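You operate a simulated robot arm through the tools that you are given. There is no shell and no other tool.

You run a simulated robot arm. Do the job below in one go: nothing can be reset, and whatever is moved stays where it is left.

Task
Clamp, fill and test the tyre in the cell so that it gets a yellow dot.
Fine: white knob to YEL; fill to the card's bar (black knob stands there), air knob ends on HOLD; one test; black and orange knobs untouched.

Only the result counts: the job must be done as asked and must still hold three seconds after the hand-in. Knocking over, shifting, dropping, spilling or breaking anything else fails it.

Robot
A 7-joint arm with a two-finger parallel gripper, fixed in place. Base frame: the origin is on the floor under the middle of its stand, x ahead of it, y to its left, z up. Units: m, rad, N and s.
With the tool pointing down near the work surface it reaches from about 0.1 to 0.66 m from the base axis. Its first joint turns from -1.152 to 1.152 rad. Payload 1.57 kg.
The TCP is the grasp point between the finger pads, 0.03 m short of the fingertips. In the tool frame z runs along the fingers and y along their closing line. The gripper opens to 0.08 m. The fingers are 0.017 m wide and 0.012 m thick; the gripper's body (0.04 by 0.082 m) begins 0.08 m behind the TCP.
Orientation is that of the tool frame in the base frame, as a unit quaternion [w, x, y, z]. With the fingers straight down and closing along the base's y, the tool's x points along the base's -x, its y along +y and its z along -z.

Tools
- The arm moves only by the tool move_arm. Its argument "moves" is a list of rows, each a list of 3 entries, a list of its own where there are three numbers: the shift along the tool's x, y, z in units of 500 mm (1.0 is 500 mm), then the turn, a rotation vector about the tool's x, y, z in units of 45 degrees (1.0 is 45 degrees), then the opening in per cent of the stroke, from 0 (shut) to 100 (fully open). In form: [[[x, y, z], [wx, wy, wz], jaw], ...]. A call has 1 to 20 rows; each row is the pose to reach, as a shift and turn from the pose commanded when the call began, along the tool's axes at that moment. A call with a number of a shift or a turn outside -1 to 1 is refused whole. A row lasts 0.2 s, in which the tool goes at most 0.05 m and 0.15 rad; a call with a longer step from one row to the next is refused whole, and so is a gripper value outside its range. A pose out of reach is approached as far as the arm can. The call stops where the force on the tool passes 40 N (or 10 N more than at its start, if that is more) or the arm is blocked; 0.2 s more then pass. Each finger travels about 0.072 m/s and halts on what it meets, pressing with about 27 N; the grip force reading is that of the motor and also rises with nothing between the fingers. The clock runs only during rows and for 0.2 s after the last one: add rows that repeat a pose to give the fingers time. It gives the time, the measured TCP pose, the force on the tool (base axes), the opening and the grip force at its end, in the units of the frame above (readings bear some noise), with the torque about the TCP (base axes, N m) and any sound that the robot's microphone picked up.
- Cameras (640 x 400 px; columns grow to the right, rows downward): "scene" is fixed at [0.0823, 0.4512, 1.448]; the picture's right is [-0.52, -0.86, 0.00], its down [-0.29, 0.17, -0.94] and it looks along [0.81, -0.49, -0.33] (base axes); focal length 251 px, centre (320, 200). "wrist" rides on the gripper at [0.072, -0.007, -0.122] in the tool frame; the picture's right is [0.09, 1.00, 0.00], its down [-0.84, 0.08, -0.54] and it looks along [-0.54, 0.05, 0.84] (tool axes); focal length 238 px, centre (320, 200). There is no depth. A picture from a camera that has moved, and an enlarged one, comes with that camera's place and axes in the base frame and with its lens.
- capture(camera): a new picture of that camera. The clock stands still meanwhile.
- inspect(camera, box): a new picture of the part [left, top, right, bottom] of that camera's present view, enlarged. The clock stands still meanwhile.
- finish_job(): hands the job in; it is judged then, once.

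Places have to be worked out from the pictures, the camera data and where the tool is seen. Open the gripper and draw the arm clear of the work before you hand the job in, unless the task says otherwise.

The tools are called as a command line: name --argument value ..., lists and objects as JSON in quotes. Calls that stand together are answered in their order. move_arm: Moves the arm, as the interface text tells. Its arguments: {"type":"object","properties":{"moves":{"type":"array","items":{"type":"array"}}},"required":["moves"]} The other tools are called the same way: capture (camera) takes a picture; inspect (camera, box) takes an enlarged picture of a part of a camera's view; finish_job () hands the job in.

At the start:

```text
t: 0.0
eef_pos: [0.3158, 0.2258, 1.2412]
tool_rot: [0.0, 0.0, 1.0, 0.0]
contact_force: [-0.8, 0.1, 0.0]
moment: [-0.02, -0.02, -0.03]
width: 0.0799
finger_force: 0.0
```

scene: 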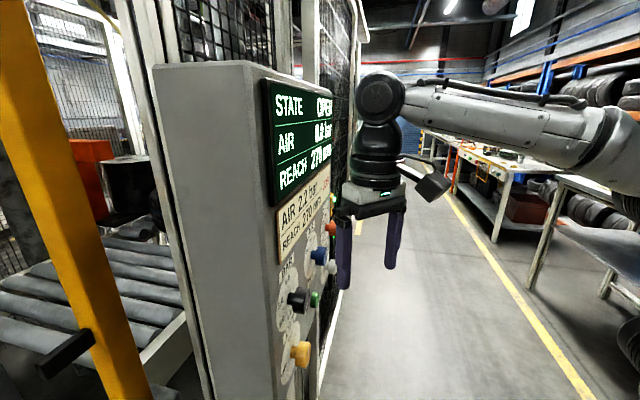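
wrist: 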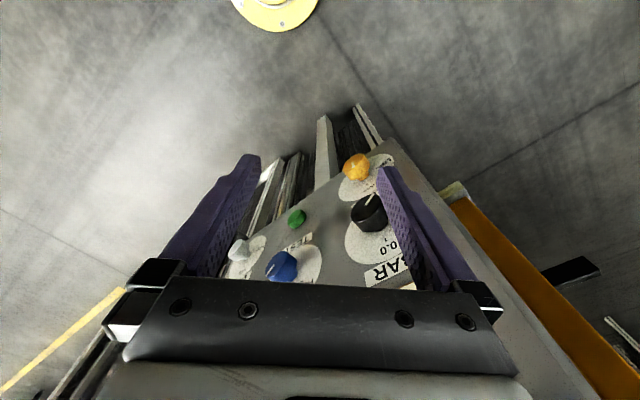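

The scene shows a control panel seen at a steep angle, with a display, a card and several knobs and buttons. I'll enlarge both views to read the labels before moving.

inspect --camera "scene" --box '[240, 70, 360, 400]'

inspect --camera "scene" --box '[260, 160, 360, 280]'

inspect --camera "scene" --box '[260, 220, 360, 390]'

inspect --camera "wrist" --box '[200, 100, 480, 300]'

```text
1.21 times, centred on (300, 235) of scene
camera zoom: at [0.0823, 0.4512, 1.448], right [-0.52, -0.86, 0.0], down [-0.29, 0.17, -0.94], along [0.81, -0.49, -0.33], focal length 304 px, centre (344, 158)
```

zoom: 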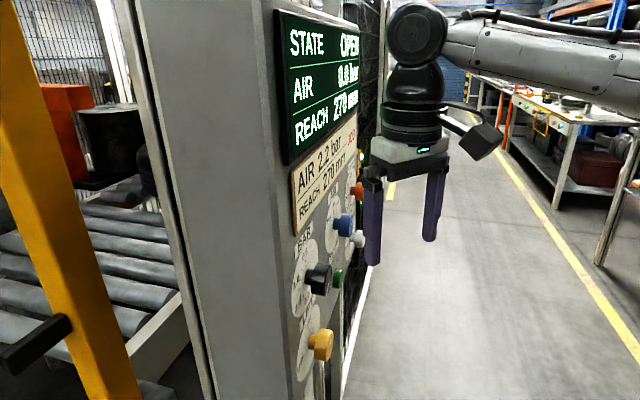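

```text
3.33 times, centred on (310, 220) of scene
camera zoom: at [0.0823, 0.4512, 1.448], right [-0.52, -0.86, 0.0], down [-0.29, 0.17, -0.94], along [0.81, -0.49, -0.33], focal length 837 px, centre (353, 133)
```

zoom: 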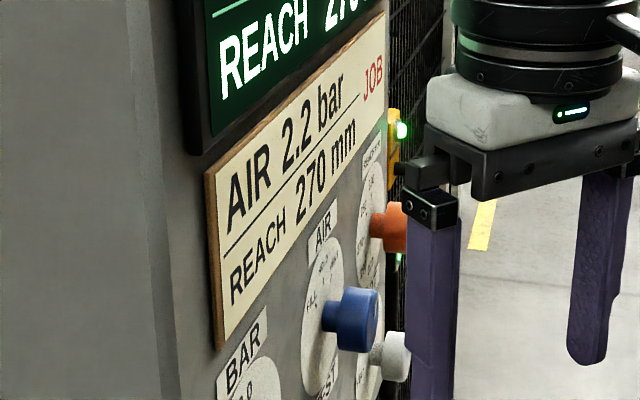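

```text
2.35 times, centred on (310, 305) of scene
camera zoom: at [0.0823, 0.4512, 1.448], right [-0.52, -0.86, 0.0], down [-0.29, 0.17, -0.94], along [0.81, -0.49, -0.33], focal length 591 px, centre (344, -47)
```

zoom: 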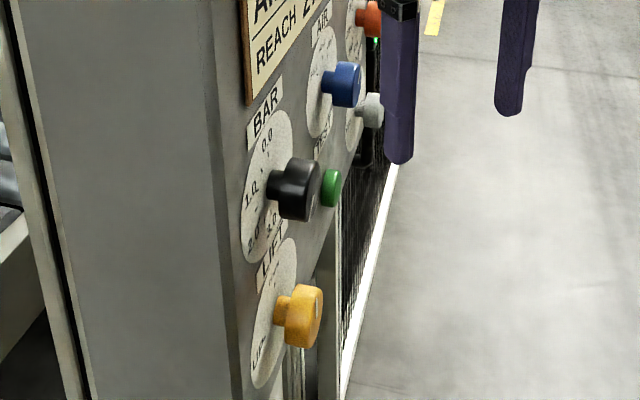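

```text
2.00 times, centred on (340, 200) of wrist
camera zoom: at [0.2444, 0.2178, 1.3628], right [-0.09, 1.0, 0.0], down [0.84, 0.08, 0.54], along [0.54, 0.05, -0.84], focal length 477 px, centre (280, 200)
```

zoom: 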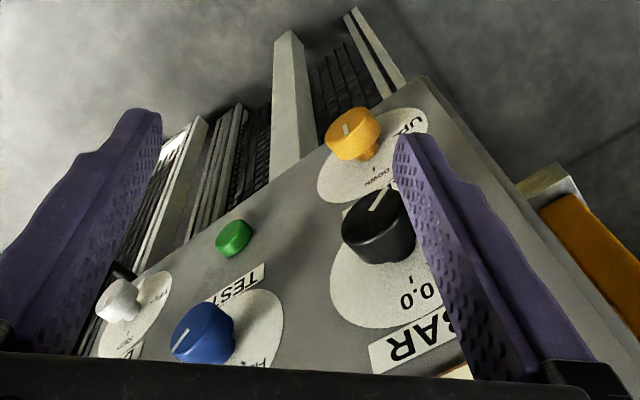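

Triangulating from both cameras, the panel is vertical and faces roughly [-0.7,-0.7,0]. The black BAR knob is near [0.406,0.292,1.133], yellow LIFT near [0.404,0.294,1.012], blue AIR near [0.518,0.187,1.125] and white near [0.628,0.077,1.0]. I'll yaw the hand 45° to line up with the panel, staying clear of it.

move_arm --moves '[[[0.02, 0, 0], [0, 0, -0.17], 100], [[0.04, 0, 0], [0, 0, -0.34], 100], [[0.06, 0, 0], [0, 0, -0.5], 100], [[0.08, 0, 0], [0, 0, -0.67], 100], [[0.1, 0, 0], [0, 0, -0.84], 100], [[0.12, 0, 0], [0, 0, -1.0], 100]]'

```text
t: 1.4
eef_pos: [0.2566, 0.2256, 1.2392]
tool_rot: [0.002, -0.383, 0.924, -0.001]
contact_force: [0.4, -1.2, -0.6]
moment: [0.01, -0.01, 0.0]
width: 0.0799
finger_force: 0.0
```

The yaw landed as intended, with tool x now along [-0.707,-0.707,0]. Next I'll pitch the fingers up towards the panel in two 45° steps.

move_arm --moves '[[[0, 0, 0], [0, -0.17, 0], 100], [[0, 0, 0], [0, -0.34, 0], 100], [[0, 0, 0], [0, -0.5, 0], 100], [[0, 0, 0], [0, -0.67, 0], 100], [[0, 0, 0], [0, -0.84, 0], 100], [[0, 0, 0], [0, -1.0, 0], 100]]'

capture --camera "wrist"

capture --camera "scene"

```text
t: 2.8
eef_pos: [0.2568, 0.2246, 1.2404]
tool_rot: [0.357, -0.353, 0.853, 0.146]
contact_force: [0.9, 0.8, 1.3]
moment: [-0.04, 0.02, 0.0]
width: 0.0801
finger_force: 0.1
```

```text
taken
camera wrist: at [0.1642, 0.1229, 1.2759], right [-0.75, 0.66, -0.07], down [0.09, 0.2, 0.98], along [0.66, 0.73, -0.21], focal length 238 px, centre (320, 200)
```

wrist: 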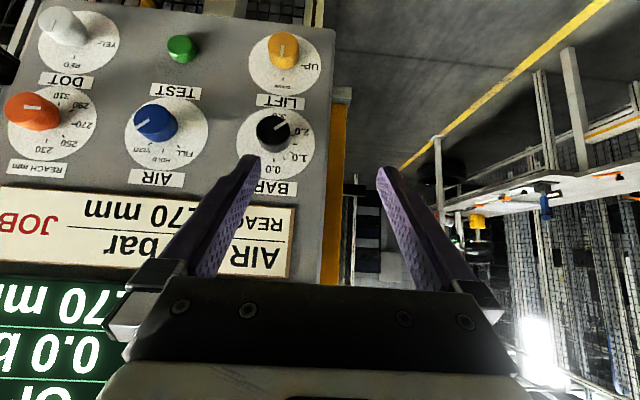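

```text
taken
```

scene: 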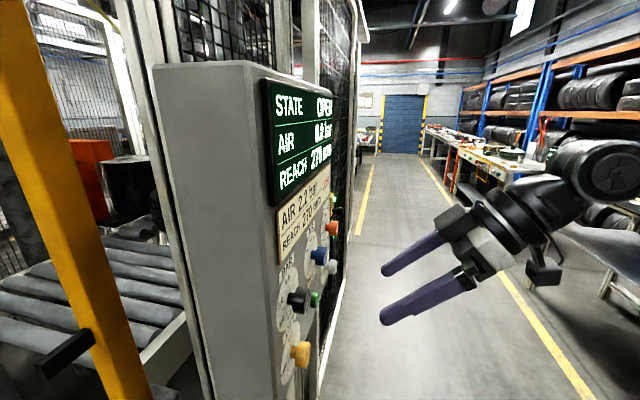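

This gives a clear, upside-down front view of the panel: DOT, TEST and LIFT along its lower row, REACH, AIR and BAR above them. I'll enlarge each dial to read the positions.

inspect --camera "wrist" --box '[0, 0, 160, 100]'

inspect --camera "wrist" --box '[200, 15, 360, 115]'

inspect --camera "wrist" --box '[90, 85, 250, 185]'

inspect --camera "wrist" --box '[200, 100, 360, 200]'

inspect --camera "wrist" --box '[0, 85, 160, 185]'

inspect --camera "scene" --box '[0, 100, 200, 400]'

```text
4.00 times, centred on (80, 50) of wrist
camera zoom: at [0.1642, 0.1229, 1.2759], right [-0.75, 0.66, -0.07], down [0.09, 0.2, 0.98], along [0.66, 0.73, -0.21], focal length 953 px, centre (1280, 800)
```

zoom: 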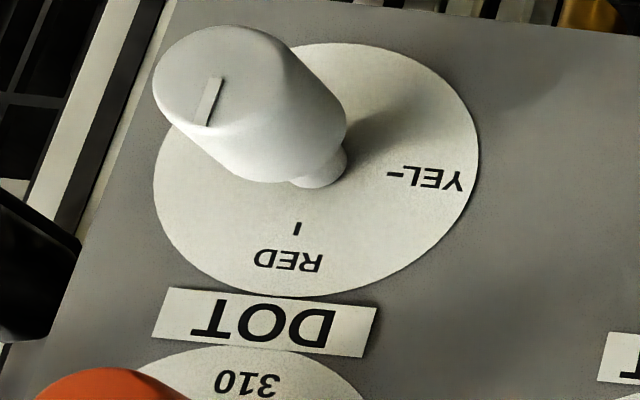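

```text
4.00 times, centred on (280, 65) of wrist
camera zoom: at [0.1642, 0.1229, 1.2759], right [-0.75, 0.66, -0.07], down [0.09, 0.2, 0.98], along [0.66, 0.73, -0.21], focal length 953 px, centre (480, 740)
```

zoom: 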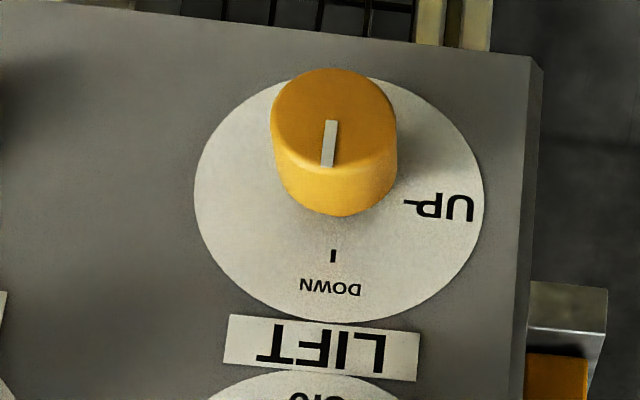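

```text
4.00 times, centred on (170, 135) of wrist
camera zoom: at [0.1642, 0.1229, 1.2759], right [-0.75, 0.66, -0.07], down [0.09, 0.2, 0.98], along [0.66, 0.73, -0.21], focal length 953 px, centre (920, 460)
```

zoom: 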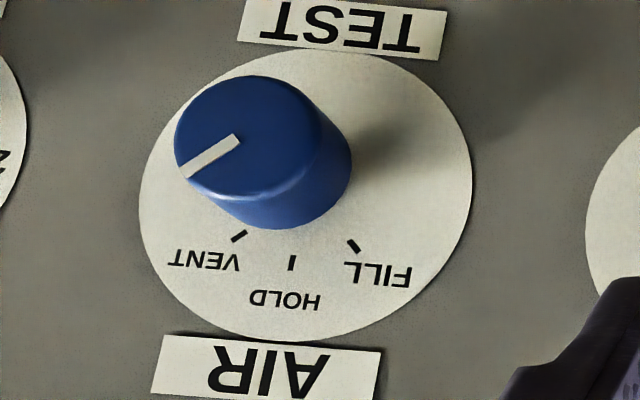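

```text
4.00 times, centred on (280, 150) of wrist
camera zoom: at [0.1642, 0.1229, 1.2759], right [-0.75, 0.66, -0.07], down [0.09, 0.2, 0.98], along [0.66, 0.73, -0.21], focal length 953 px, centre (480, 400)
```

zoom: 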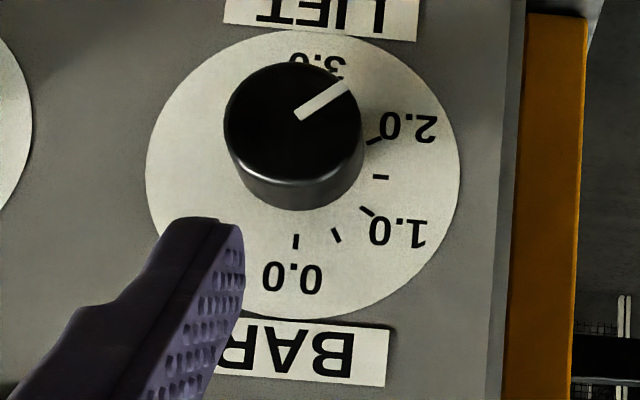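

```text
4.00 times, centred on (80, 135) of wrist
camera zoom: at [0.1642, 0.1229, 1.2759], right [-0.75, 0.66, -0.07], down [0.09, 0.2, 0.98], along [0.66, 0.73, -0.21], focal length 953 px, centre (1280, 460)
```

zoom: 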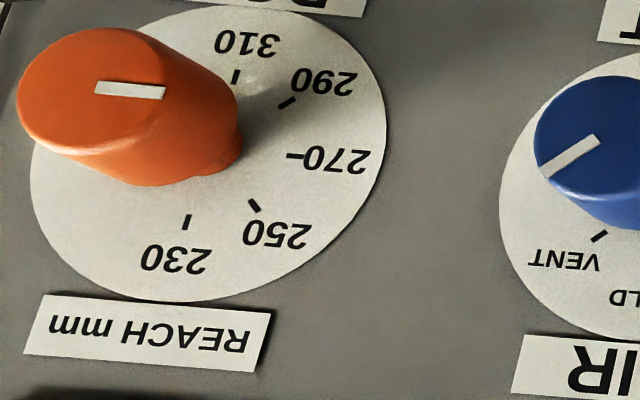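

```text
1.33 times, centred on (100, 250) of scene
camera zoom: at [0.0823, 0.4512, 1.448], right [-0.52, -0.86, 0.0], down [-0.29, 0.17, -0.94], along [0.81, -0.49, -0.33], focal length 335 px, centre (613, 133)
```

zoom: 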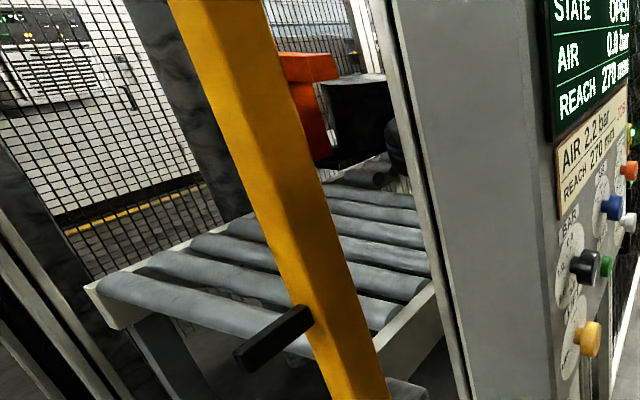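

The dials read: DOT on neither marked colour (pointer to check), LIFT on DOWN, AIR on VENT, BAR between 2.0 and 3.0 and REACH on 270. A yellow bar with a black handle stands left of the panel near [0.49,0.62,1.12]. I'll look at it and the cell more closely.

inspect --camera "scene" --box '[60, 110, 180, 260]'

inspect --camera "scene" --box '[0, 250, 200, 400]'

inspect --camera "wrist" --box '[310, 60, 470, 300]'

inspect --camera "scene" --box '[0, 0, 200, 150]'

inspect --camera "wrist" --box '[0, 0, 100, 60]'

```text
2.67 times, centred on (120, 185) of scene
camera zoom: at [0.0823, 0.4512, 1.448], right [-0.52, -0.86, 0.0], down [-0.29, 0.17, -0.94], along [0.81, -0.49, -0.33], focal length 669 px, centre (853, 240)
```

zoom: 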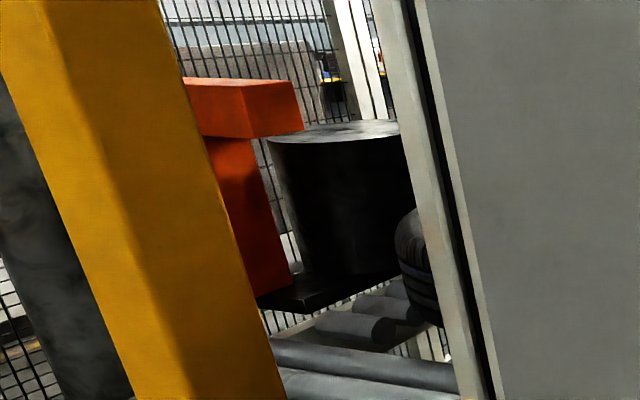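

```text
2.67 times, centred on (100, 325) of scene
camera zoom: at [0.0823, 0.4512, 1.448], right [-0.52, -0.86, 0.0], down [-0.29, 0.17, -0.94], along [0.81, -0.49, -0.33], focal length 669 px, centre (907, -133)
```

zoom: 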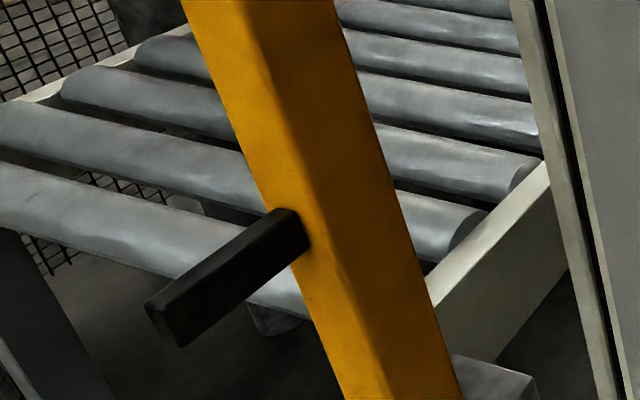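

```text
1.67 times, centred on (390, 180) of wrist
camera zoom: at [0.1642, 0.1229, 1.2759], right [-0.75, 0.66, -0.07], down [0.09, 0.2, 0.98], along [0.66, 0.73, -0.21], focal length 397 px, centre (203, 233)
```

zoom: 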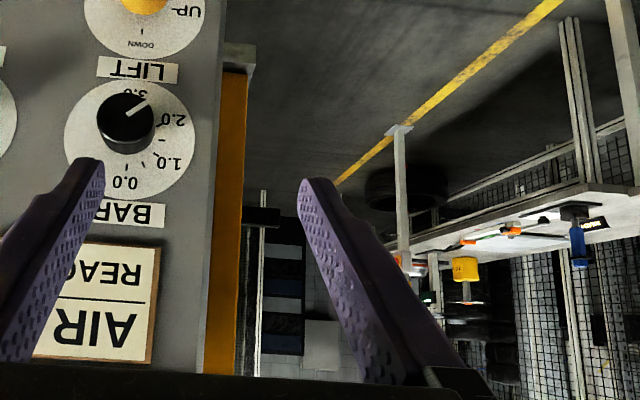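

```text
2.67 times, centred on (100, 75) of scene
camera zoom: at [0.0823, 0.4512, 1.448], right [-0.52, -0.86, 0.0], down [-0.29, 0.17, -0.94], along [0.81, -0.49, -0.33], focal length 669 px, centre (907, 533)
```

zoom: 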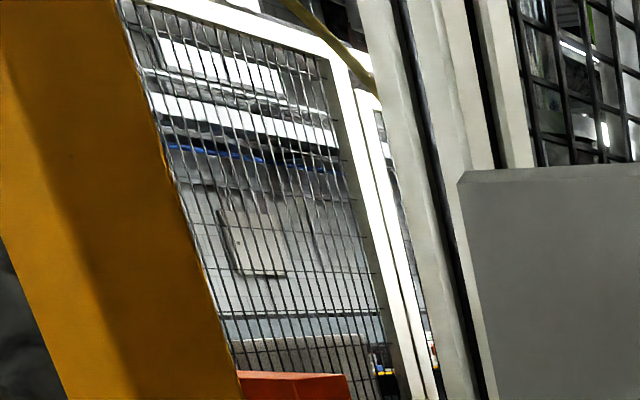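

```text
6.40 times, centred on (50, 30) of wrist
camera zoom: at [0.1642, 0.1229, 1.2759], right [-0.75, 0.66, -0.07], down [0.09, 0.2, 0.98], along [0.66, 0.73, -0.21], focal length 1525 px, centre (2048, 1288)
```

zoom: 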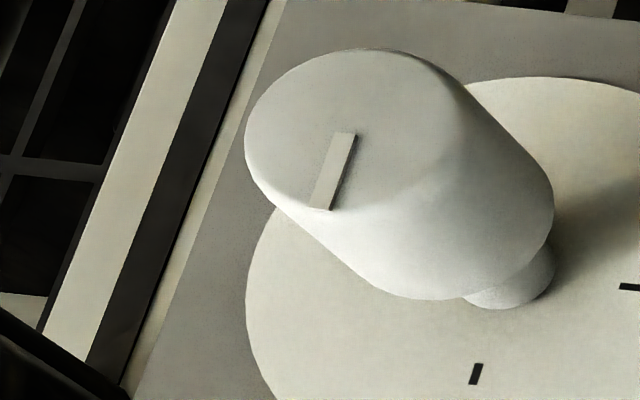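

DOT points at RED and YEL is a quarter turn to its left; LIFT points at DOWN with UP also to its left. Before touching anything I want a better look at the yellow bar and the cell, so I'll shift the hand left, staying well clear of everything.

move_arm --moves '[[[0, 0.08, 0], [0, 0, 0], 100], [[0, 0.16, 0], [0, 0, 0], 100], [[0, 0.24, 0], [0, 0, 0], 100], [[0, 0.32, 0], [0, 0, 0], 100]]'

capture --camera "wrist"

```text
t: 3.8
eef_pos: [0.2066, 0.3031, 1.24]
tool_rot: [0.354, -0.354, 0.853, 0.146]
contact_force: [-0.1, -0.3, -0.9]
moment: [-0.01, 0.01, -0.04]
width: 0.0799
finger_force: 0.1
out of reach, approached as far as the arm can: row 3, 4
```

```text
taken
camera wrist: at [0.1146, 0.2014, 1.2755], right [-0.75, 0.66, -0.07], down [0.09, 0.2, 0.98], along [0.65, 0.73, -0.21], focal length 238 px, centre (320, 200)
```

wrist: 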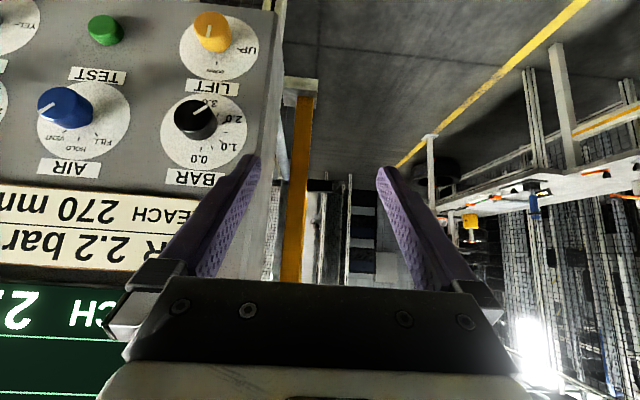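

The arm ran into its reach limit partway, but the yellow bar can now be seen past the panel edge. I'll enlarge that region.

inspect --camera "wrist" --box '[250, 50, 410, 290]'

inspect --camera "wrist" --box '[260, 160, 360, 290]'

capture --camera "scene"

```text
1.67 times, centred on (330, 170) of wrist
camera zoom: at [0.1146, 0.2014, 1.2755], right [-0.75, 0.66, -0.07], down [0.09, 0.2, 0.98], along [0.65, 0.73, -0.21], focal length 397 px, centre (303, 250)
```

zoom: 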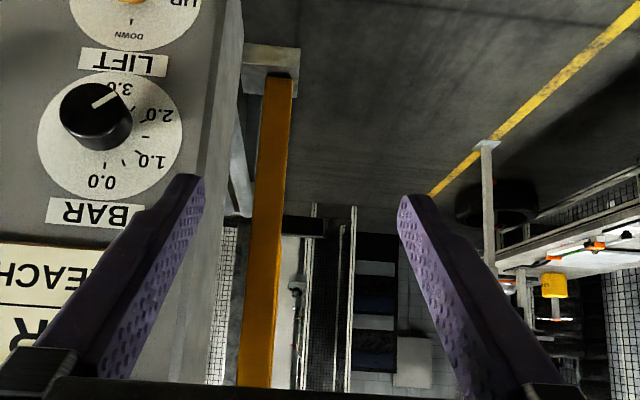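

```text
3.08 times, centred on (310, 225) of wrist
camera zoom: at [0.1146, 0.2014, 1.2755], right [-0.75, 0.66, -0.07], down [0.09, 0.2, 0.98], along [0.65, 0.73, -0.21], focal length 733 px, centre (351, 123)
```

zoom: 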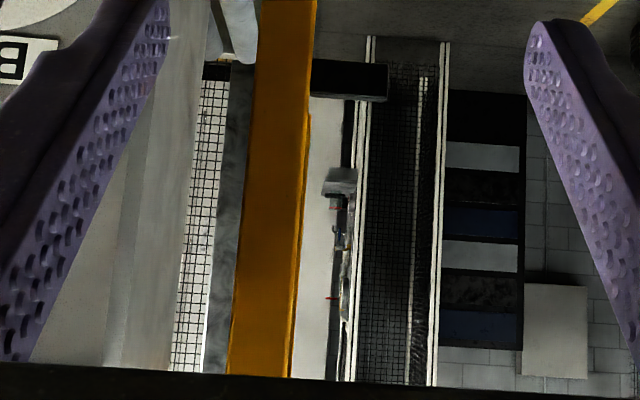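

```text
taken
```

scene: 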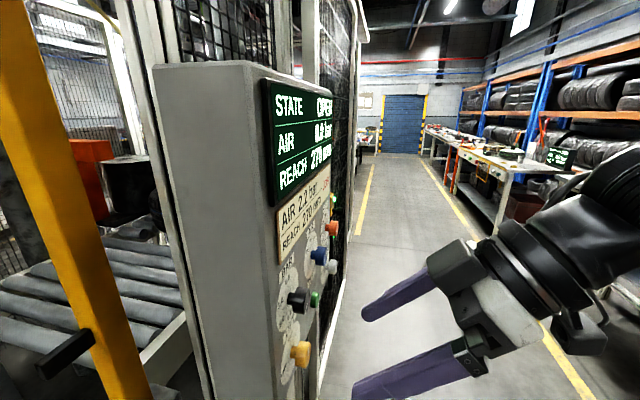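

The yellow post stands on its own block and looks like cell structure, so I'll leave it alone and work from the panel. I'll enlarge the dials from this second viewpoint to triangulate the knobs more exactly.

inspect --camera "wrist" --box '[150, 0, 310, 100]'

inspect --camera "wrist" --box '[0, 60, 160, 160]'

inspect --camera "wrist" --box '[20, 0, 180, 100]'

```text
4.00 times, centred on (230, 50) of wrist
camera zoom: at [0.1146, 0.2014, 1.2755], right [-0.75, 0.66, -0.07], down [0.09, 0.2, 0.98], along [0.65, 0.73, -0.21], focal length 953 px, centre (680, 800)
```

zoom: 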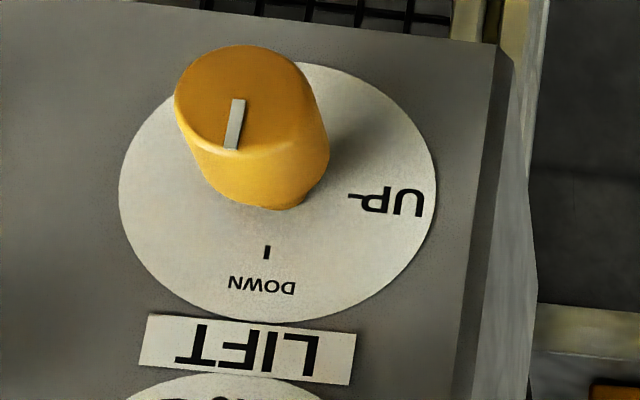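

```text
4.00 times, centred on (80, 110) of wrist
camera zoom: at [0.1146, 0.2014, 1.2755], right [-0.75, 0.66, -0.07], down [0.09, 0.2, 0.98], along [0.65, 0.73, -0.21], focal length 953 px, centre (1280, 560)
```

zoom: 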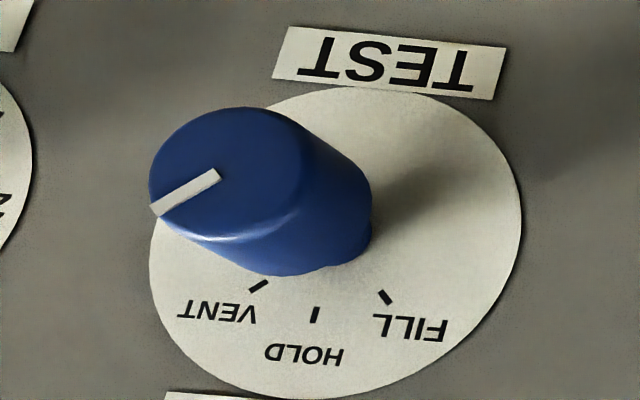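

```text
4.00 times, centred on (100, 50) of wrist
camera zoom: at [0.1146, 0.2014, 1.2755], right [-0.75, 0.66, -0.07], down [0.09, 0.2, 0.98], along [0.65, 0.73, -0.21], focal length 953 px, centre (1200, 800)
```

zoom: 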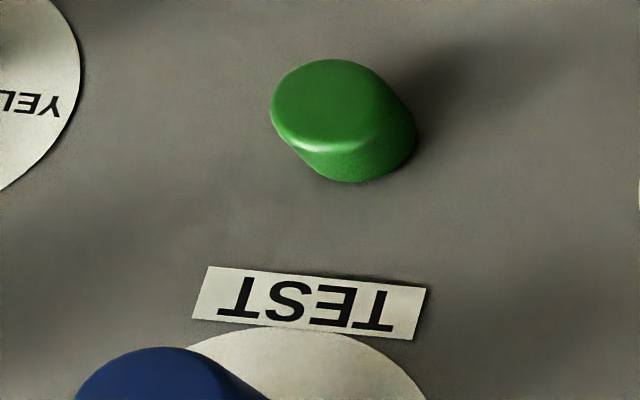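

Triangulated in panel coordinates (e to the right, k up), the dials sit at e≈0.08/0.23/0.38 and k≈1.00 (LIFT/TEST/DOT) and 1.13 (BAR/AIR/REACH). The panel face is at n≈0.517 and the knob caps at n≈0.481. I'll move back to the right along the panel and check where the commanded pose now stands.

move_arm --moves '[[[0, -0.08, 0], [0, 0, 0], 100], [[0, -0.16, 0], [0, 0, 0], 100], [[0, -0.24, 0], [0, 0, 0], 100], [[0, -0.32, 0], [0, 0, 0], 100], [[0, -0.4, 0], [0, 0, 0], 100]]'

```text
t: 5.0
eef_pos: [0.3501, 0.1605, 1.2403]
tool_rot: [0.355, -0.354, 0.853, 0.147]
contact_force: [1.0, -1.0, 0.5]
moment: [-0.02, 0.0, 0.0]
width: 0.0802
finger_force: 0.1
```

The pose restarts from where the arm actually stopped, now at e≈0.134, n≈0.361, z=1.240. I'll pitch the last 45° so the fingers point straight at the panel.

move_arm --moves '[[[0, 0, 0], [0, -0.17, 0], 100], [[0, 0, 0], [0, -0.34, 0], 100], [[0, 0, 0], [0, -0.5, 0], 100], [[0, 0, 0], [0, -0.67, 0], 100], [[0, 0, 0], [0, -0.84, 0], 100], [[0, 0, 0], [0, -1.0, 0], 100]]'

capture --camera "scene"

```text
t: 6.4
eef_pos: [0.3494, 0.1612, 1.2405]
tool_rot: [0.655, -0.271, 0.652, 0.269]
contact_force: [-0.5, 1.3, -1.0]
moment: [0.0, 0.0, 0.03]
width: 0.0801
finger_force: 0.0
```

```text
taken
```

scene: 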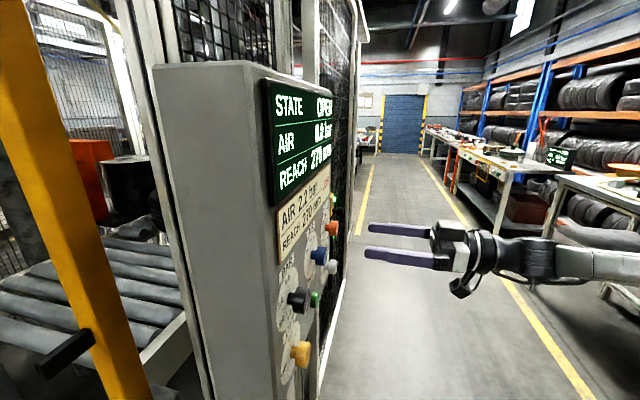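

The fingers now point squarely at the panel. I'll take the hand to a stand-off in front of the DOT knob at e≈0.38, z≈1.00, about 5 cm short of its cap.

move_arm --moves '[[[0.05, -0.05, 0], [0, 0, 0], 100], [[0.1, -0.1, 0], [0, 0, 0], 100], [[0.16, -0.16, 0], [0, 0, 0], 100], [[0.22, -0.22, 0], [0, 0, 0], 100], [[0.28, -0.28, 0], [0, 0, 0], 100], [[0.34, -0.34, 0], [0, 0, 0], 100], [[0.4, -0.4, 0], [0, 0, 0], 100], [[0.45, -0.46, 0], [0, 0, 0], 100], [[0.481, -0.495, 0.02], [0, 0, 0], 100], [[0.481, -0.495, 0.058], [0, 0, 0], 100]]'

capture --camera "wrist"

capture --camera "scene"

```text
t: 8.6
eef_pos: [0.545, 0.0068, 0.9999]
tool_rot: [0.654, -0.272, 0.652, 0.271]
contact_force: [0.9, -0.4, 0.5]
moment: [-0.01, -0.02, 0.0]
width: 0.0803
finger_force: 0.0
```

```text
taken
camera wrist: at [0.4642, -0.0842, 0.9285], right [-0.7, 0.7, -0.09], down [-0.44, -0.33, 0.84], along [0.56, 0.63, 0.54], focal length 238 px, centre (320, 200)
```

wrist: 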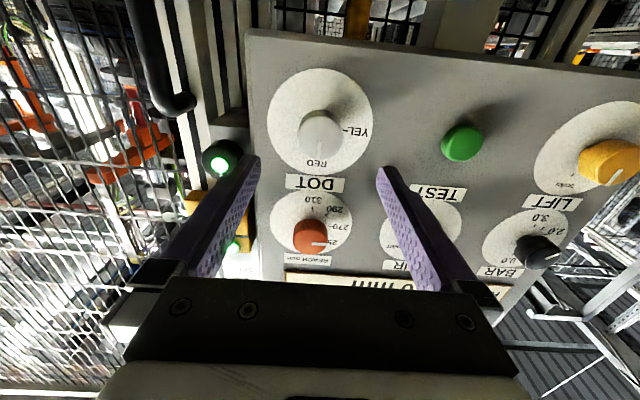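

```text
taken
```

scene: 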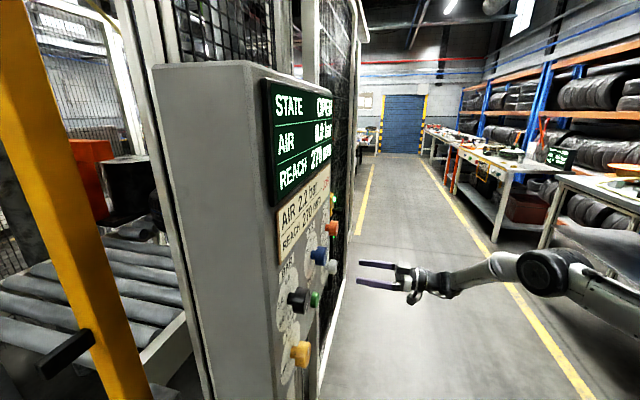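

The hand is at e=0.3805, n=0.390, z=1.000, right in front of the DOT knob, with the cap seemingly between the fingers. I'll zoom in to confirm the alignment and the label positions.

inspect --camera "wrist" --box '[240, 60, 400, 160]'

inspect --camera "wrist" --box '[400, 90, 560, 190]'

inspect --camera "wrist" --box '[150, 100, 310, 260]'

```text
4.00 times, centred on (320, 110) of wrist
camera zoom: at [0.4642, -0.0842, 0.9285], right [-0.7, 0.7, -0.09], down [-0.44, -0.33, 0.84], along [0.56, 0.63, 0.54], focal length 953 px, centre (320, 560)
```

zoom: 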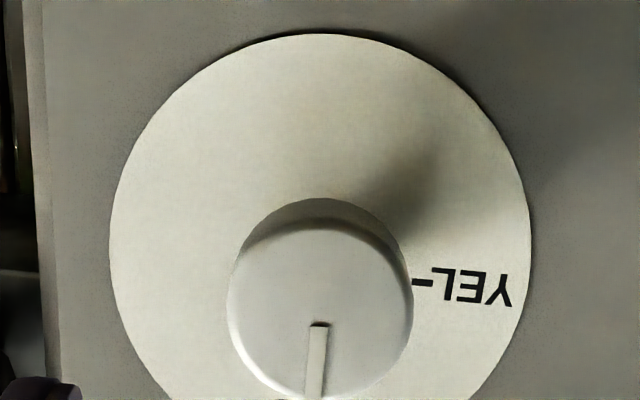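

```text
4.00 times, centred on (480, 140) of wrist
camera zoom: at [0.4642, -0.0842, 0.9285], right [-0.7, 0.7, -0.09], down [-0.44, -0.33, 0.84], along [0.56, 0.63, 0.54], focal length 953 px, centre (-320, 440)
```

zoom: 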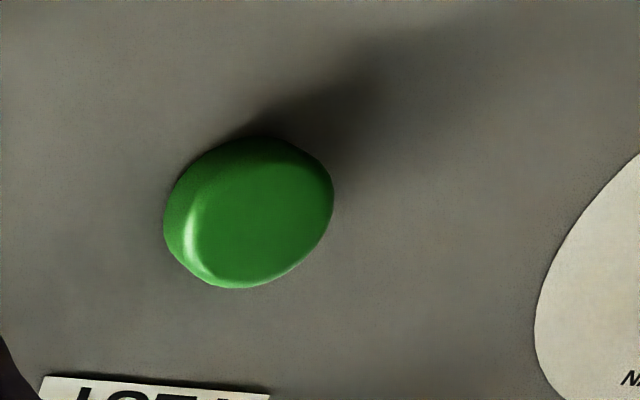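

```text
2.50 times, centred on (230, 180) of wrist
camera zoom: at [0.4642, -0.0842, 0.9285], right [-0.7, 0.7, -0.09], down [-0.44, -0.33, 0.84], along [0.56, 0.63, 0.54], focal length 596 px, centre (545, 250)
```

zoom: 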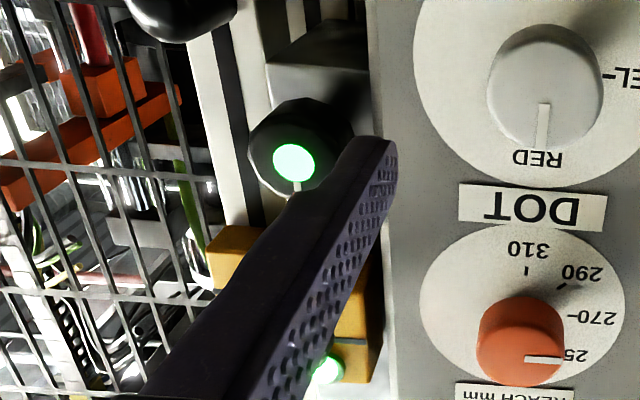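

The DOT knob axis is at e≈0.381, z≈0.999 with a 42 mm cap, so the alignment is good. Before gripping I'll check in free space that the wrist can roll the -90° needed, starting with -45°.

move_arm --moves '[[[0, 0, 0], [0, 0, -0.17], 100], [[0, 0, 0], [0, 0, -0.34], 100], [[0, 0, 0], [0, 0, -0.5], 100], [[0, 0, 0], [0, 0, -0.67], 100], [[0, 0, 0], [0, 0, -0.84], 100], [[0, 0, 0], [0, 0, -1.0], 100]]'

move_arm --moves '[[[0, 0, 0], [0, 0, -0.17], 100], [[0, 0, 0], [0, 0, -0.34], 100], [[0, 0, 0], [0, 0, -0.5], 100], [[0, 0, 0], [0, 0, -0.67], 100], [[0, 0, 0], [0, 0, -0.84], 100], [[0, 0, 0], [0, 0, -1.0], 100]]'

```text
t: 10.0
eef_pos: [0.5605, -0.0022, 1.0143]
tool_rot: [0.706, -0.502, 0.5, 0.002]
contact_force: [0.3, -0.9, 0.6]
moment: [0.0, -0.03, -0.02]
width: 0.0801
finger_force: 0.0
out of reach, approached as far as the arm can: row 6
```

```text
t: 11.4
eef_pos: [0.5918, 0.0137, 1.1834]
tool_rot: [-0.629, 0.667, -0.322, 0.235]
contact_force: [0.4, 0.5, -0.3]
moment: [-0.01, -0.02, 0.03]
width: 0.0801
finger_force: 0.1
out of reach, approached as far as the arm can: row 1, 2, 3, 4, 5, 6
```

The roll reaches only about -42° here, and the second command drifted the hand up to z=1.18 without touching anything. I'll back away from the panel, undo the roll and return towards the stand-off, then plan to grip with a positive roll instead.

move_arm --moves '[[[0, 0, -0.06], [0, 0, 0], 100], [[0, 0, -0.12], [0, 0, 0.1], 100], [[-0.02, 0.04, -0.12], [0, 0, 0.27], 100], [[-0.04, 0.1, -0.12], [0, 0, 0.44], 100], [[-0.056, 0.16, -0.12], [0, 0, 0.6], 100], [[-0.056, 0.22, -0.12], [0, 0, 0.77], 100], [[-0.056, 0.26, -0.12], [0, 0, 0.93], 100], [[-0.056, 0.26, -0.12], [0, 0, 1.0], 100]]'

```text
t: 13.2
eef_pos: [0.5131, -0.0093, 1.0632]
tool_rot: [0.671, -0.493, 0.554, 0.026]
contact_force: [-0.1, -0.5, -0.1]
moment: [0.0, -0.01, 0.0]
width: 0.0801
finger_force: 0.1
out of reach, approached as far as the arm can: row 1
```

The hand is clear at n≈0.356 with about -40° of roll left. I'll correct the orientation exactly back to square, to e=0.3805, n=0.37, z=1.00.

move_arm --moves '[[[0.018, 0.01, 0.007], [0.003, -0.021, 0.145], 100], [[0.036, 0.02, 0.013], [0.007, -0.043, 0.29], 100], [[0.054, 0.031, 0.02], [0.01, -0.064, 0.435], 100], [[0.073, 0.041, 0.027], [0.013, -0.086, 0.58], 100], [[0.091, 0.052, 0.033], [0.017, -0.107, 0.726], 100], [[0.109, 0.062, 0.04], [0.02, -0.129, 0.871], 100]]'

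```text
t: 14.6
eef_pos: [0.5296, -0.0087, 0.9999]
tool_rot: [0.654, -0.271, 0.653, 0.269]
contact_force: [0.2, -0.4, -0.9]
moment: [0.0, 0.01, -0.02]
width: 0.08
finger_force: 0.0
```

Square again at e=0.3806, n=0.368, z=1.000. Now I'll test the positive roll in free space up to +45°.

move_arm --moves '[[[0, 0, 0], [0, 0, 0.17], 100], [[0, 0, 0], [0, 0, 0.34], 100], [[0, 0, 0], [0, 0, 0.5], 100], [[0, 0, 0], [0, 0, 0.67], 100], [[0, 0, 0], [0, 0, 0.84], 100], [[0, 0, 0], [0, 0, 1.0], 100]]'

```text
t: 16.0
eef_pos: [0.5294, -0.0075, 0.9989]
tool_rot: [0.502, 0.0, 0.707, 0.499]
contact_force: [-0.1, 0.7, 0.1]
moment: [0.03, -0.02, 0.0]
width: 0.0803
finger_force: 0.0
```

+45° is reachable without drift. I'll test a further 45° to see whether a full +90° start is possible.

move_arm --moves '[[[0, 0, 0], [0, 0, 0.17], 100], [[0, 0, 0], [0, 0, 0.34], 100], [[0, 0, 0], [0, 0, 0.5], 100], [[0, 0, 0], [0, 0, 0.67], 100], [[0, 0, 0], [0, 0, 0.84], 100], [[0, 0, 0], [0, 0, 1.0], 100]]'

capture --camera "wrist"

```text
t: 17.4
eef_pos: [0.5289, -0.0072, 1.0001]
tool_rot: [0.272, 0.271, 0.653, 0.653]
contact_force: [0.1, -1.0, -0.8]
moment: [-0.03, 0.02, 0.01]
width: 0.0801
finger_force: 0.1
```

```text
taken
camera wrist: at [0.3933, -0.0431, 0.9933], right [-0.07, 0.07, 1.0], down [0.21, -0.98, 0.08], along [0.98, 0.21, 0.05], focal length 238 px, centre (320, 200)
```

wrist: 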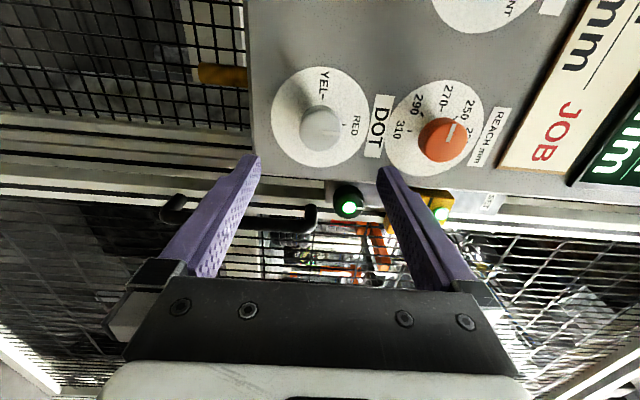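

+90° is fully reachable, so I'll grip with the fingers vertical and turn back to 0° to take the knob from RED to YEL. I'll advance until the fingertips overlap the cap, stopping about 12 mm short of the panel.

move_arm --moves '[[[-0.003, 0, 0.06], [0, 0, 0], 100], [[-0.003, 0, 0.11], [0, 0, 0], 100], [[-0.003, 0, 0.15], [0, 0, 0], 100], [[-0.003, -0.002, 0.18], [0, 0, 0], 100], [[-0.003, -0.002, 0.2], [0, 0, 0], 100], [[-0.003, -0.002, 0.212], [0, 0, 0], 100]]'

capture --camera "wrist"

capture --camera "scene"

```text
t: 18.8
eef_pos: [0.6069, 0.0662, 0.9977]
tool_rot: [0.273, 0.269, 0.654, 0.652]
contact_force: [-0.5, 0.2, -0.1]
moment: [-0.01, -0.02, 0.01]
width: 0.08
finger_force: 0.2
```

```text
taken
camera wrist: at [0.4697, 0.0306, 0.9918], right [-0.07, 0.07, 1.0], down [0.21, -0.98, 0.08], along [0.98, 0.21, 0.05], focal length 238 px, centre (320, 200)
```

wrist: 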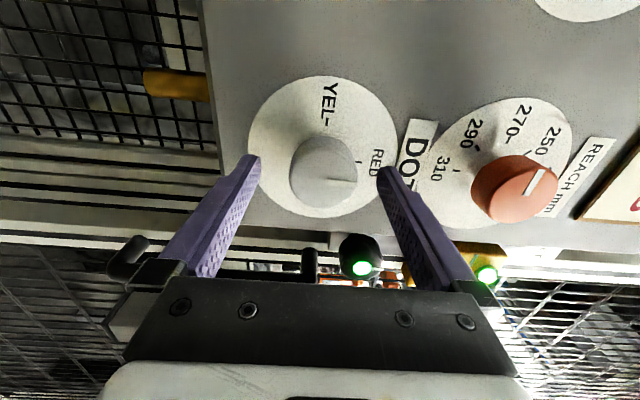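

```text
taken
```

scene: 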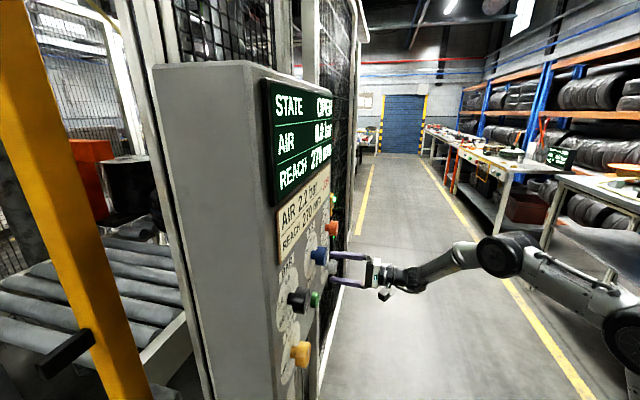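

The TCP is at e=0.382, n=0.476, z=0.998, with the knob centred between the fingertips and no contact force. I'll close on it.

move_arm --moves '[[[0, 0, 0], [0, 0, 0], 60], [[0, 0, 0], [0, 0, 0], 45], [[0, 0, 0], [0, 0, 0], 30], [[0, 0, 0], [0, 0, 0], 30]]'

capture --camera "wrist"

```text
t: 19.8
eef_pos: [0.6071, 0.0674, 1.0006]
tool_rot: [0.274, 0.268, 0.652, 0.654]
contact_force: [-0.1, 0.6, 6.8]
moment: [0.16, -0.16, 0.17]
width: 0.0436
finger_force: 45.2
```

```text
taken
camera wrist: at [0.4699, 0.0305, 0.993], right [-0.07, 0.07, 1.0], down [0.21, -0.98, 0.08], along [0.98, 0.21, 0.06], focal length 238 px, centre (320, 200)
```

wrist: 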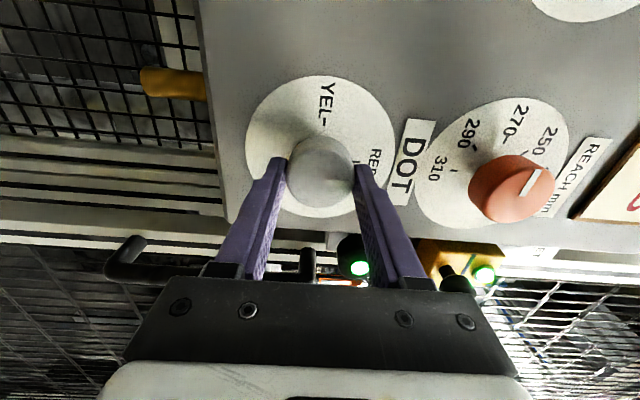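

Gripped with the jaws at 43.6 mm and only 7 N of side force. I'll turn the DOT knob -45°, the first half towards YEL.

move_arm --moves '[[[0, 0, 0], [0, 0, -0.17], 30], [[0, 0, 0], [0, 0, -0.34], 30], [[0, 0, 0], [0, 0, -0.5], 30], [[0, 0, 0], [0, 0, -0.67], 30], [[0, 0, 0], [0, 0, -0.84], 30], [[0, 0, 0], [0, 0, -1.0], 30]]'

capture --camera "wrist"

```text
t: 21.2
eef_pos: [0.6055, 0.0665, 1.0014]
tool_rot: [0.505, -0.002, 0.705, 0.498]
contact_force: [-4.6, 1.4, 17.7]
moment: [0.09, -0.01, 0.32]
width: 0.0434
finger_force: 45.1
```

```text
taken
camera wrist: at [0.4883, 0.0124, 0.9452], right [-0.55, 0.55, 0.63], down [-0.01, -0.76, 0.65], along [0.83, 0.35, 0.42], focal length 238 px, centre (320, 200)
```

wrist: 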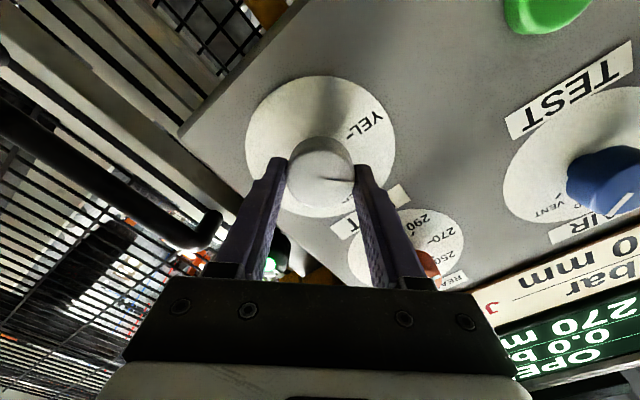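

The knob is turning with the grip, and the upward 18 N says the true axis is a couple of mm higher than commanded. I'll lift the commanded centre about 2.5 mm and turn the second 45°.

move_arm --moves '[[[-0.0035, 0.0035, 0], [0, 0, 0], 30], [[-0.0035, 0.0035, 0], [0, 0, -0.17], 30], [[-0.0035, 0.0035, 0], [0, 0, -0.34], 30], [[-0.0035, 0.0035, 0], [0, 0, -0.5], 30], [[-0.0035, 0.0035, 0], [0, 0, -0.67], 30], [[-0.0035, 0.0035, 0], [0, 0, -0.84], 30], [[-0.0035, 0.0035, 0], [0, 0, -1.0], 30]]'

capture --camera "wrist"

capture --camera "scene"

```text
t: 22.8
eef_pos: [0.6067, 0.068, 1.0022]
tool_rot: [0.655, -0.274, 0.651, 0.268]
contact_force: [-9.5, 8.1, 14.1]
moment: [-0.23, 0.44, 0.37]
width: 0.0433
finger_force: 45.2
```

```text
taken
camera wrist: at [0.5248, -0.0245, 0.9304], right [-0.7, 0.7, -0.1], down [-0.44, -0.33, 0.83], along [0.55, 0.63, 0.54], focal length 238 px, centre (320, 200)
```

wrist: 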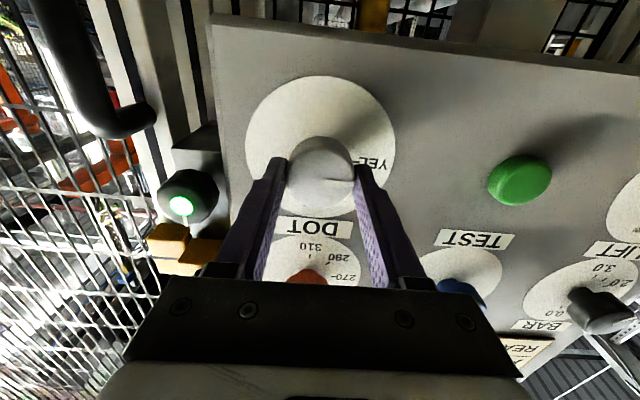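

```text
taken
```

scene: 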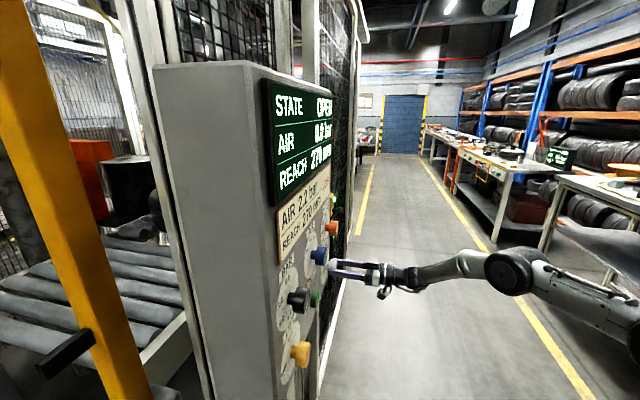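

The pointer on the cap seems to have come round to YEL. I'll zoom in on it and on the cell, where something behind the panel appears to have changed.

inspect --camera "wrist" --box '[240, 110, 400, 210]'

inspect --camera "scene" --box '[60, 110, 180, 260]'

inspect --camera "scene" --box '[250, 70, 350, 270]'

```text
4.00 times, centred on (320, 160) of wrist
camera zoom: at [0.5248, -0.0245, 0.9304], right [-0.7, 0.7, -0.1], down [-0.44, -0.33, 0.83], along [0.55, 0.63, 0.54], focal length 953 px, centre (320, 360)
```

zoom: 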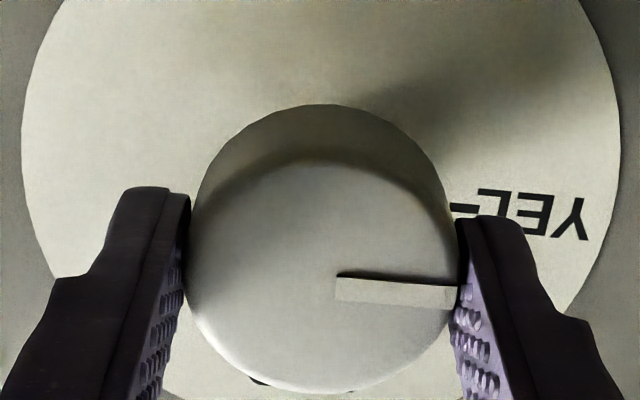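

```text
2.67 times, centred on (120, 185) of scene
camera zoom: at [0.0817, 0.4514, 1.448], right [-0.52, -0.86, 0.0], down [-0.29, 0.17, -0.94], along [0.81, -0.49, -0.33], focal length 669 px, centre (853, 240)
```

zoom: 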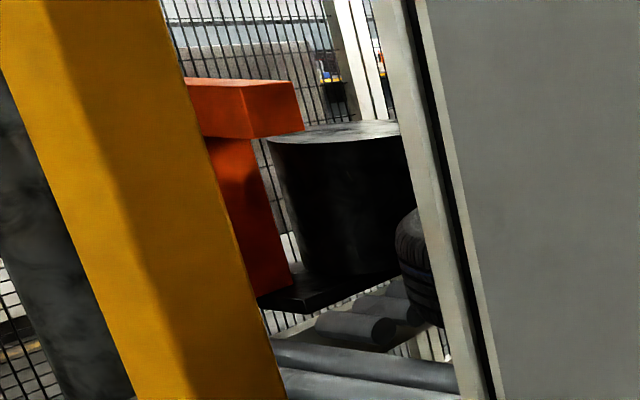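

```text
2.00 times, centred on (300, 170) of scene
camera zoom: at [0.0817, 0.4514, 1.448], right [-0.52, -0.86, 0.0], down [-0.29, 0.17, -0.94], along [0.81, -0.49, -0.33], focal length 502 px, centre (360, 260)
```

zoom: 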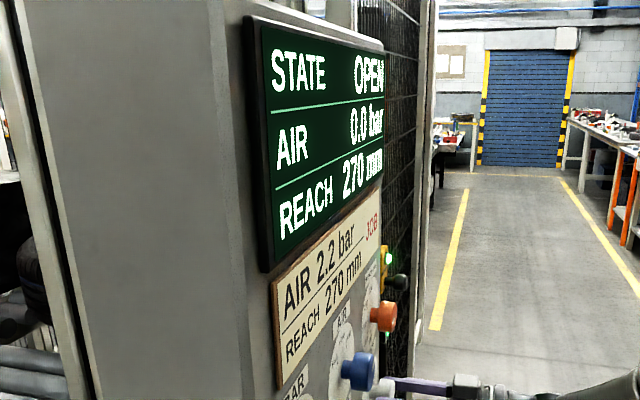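

The pointer lies horizontally towards the YEL tick, so DOT is set. The cell and the display (OPEN, 0.0 bar, 270 mm) are unchanged. I'll open the fingers and back straight off.

move_arm --moves '[[[0, 0, 0], [0, 0, 0], 60], [[0, 0, 0], [0, 0, 0], 100], [[0, 0, 0], [0, 0, 0], 100], [[0, 0, 0], [0, 0, 0], 100], [[0, 0, -0.05], [0, 0, 0], 100], [[0, 0, -0.12], [0, 0, 0], 100], [[0, 0, -0.2], [0, 0, 0], 100]]'

capture --camera "wrist"

inspect --camera "wrist" --box '[240, 60, 400, 160]'

```text
t: 24.4
eef_pos: [0.5342, -0.0049, 1.0006]
tool_rot: [0.655, -0.272, 0.653, 0.268]
contact_force: [0.1, 0.0, -0.5]
moment: [-0.01, 0.01, -0.02]
width: 0.0801
finger_force: 0.0
```

```text
taken
camera wrist: at [0.4535, -0.0964, 0.9292], right [-0.7, 0.71, -0.1], down [-0.44, -0.32, 0.84], along [0.56, 0.63, 0.54], focal length 238 px, centre (320, 200)
```

wrist: 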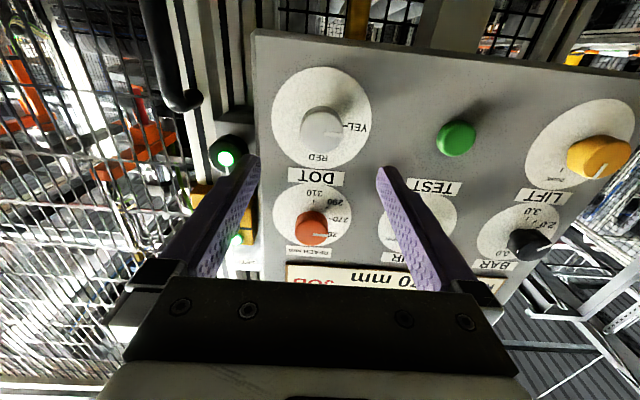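

```text
4.00 times, centred on (320, 110) of wrist
camera zoom: at [0.4535, -0.0964, 0.9292], right [-0.7, 0.71, -0.1], down [-0.44, -0.32, 0.84], along [0.56, 0.63, 0.54], focal length 953 px, centre (320, 560)
```

zoom: 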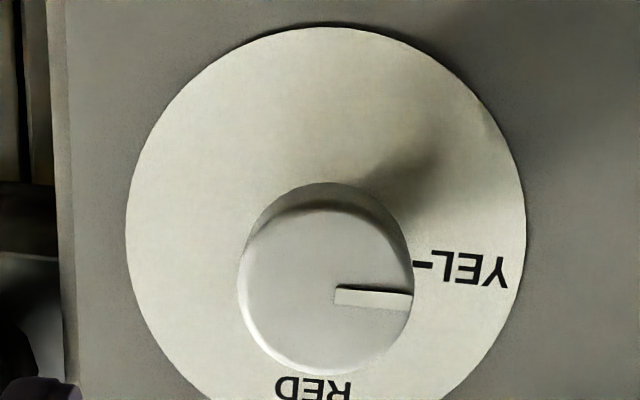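

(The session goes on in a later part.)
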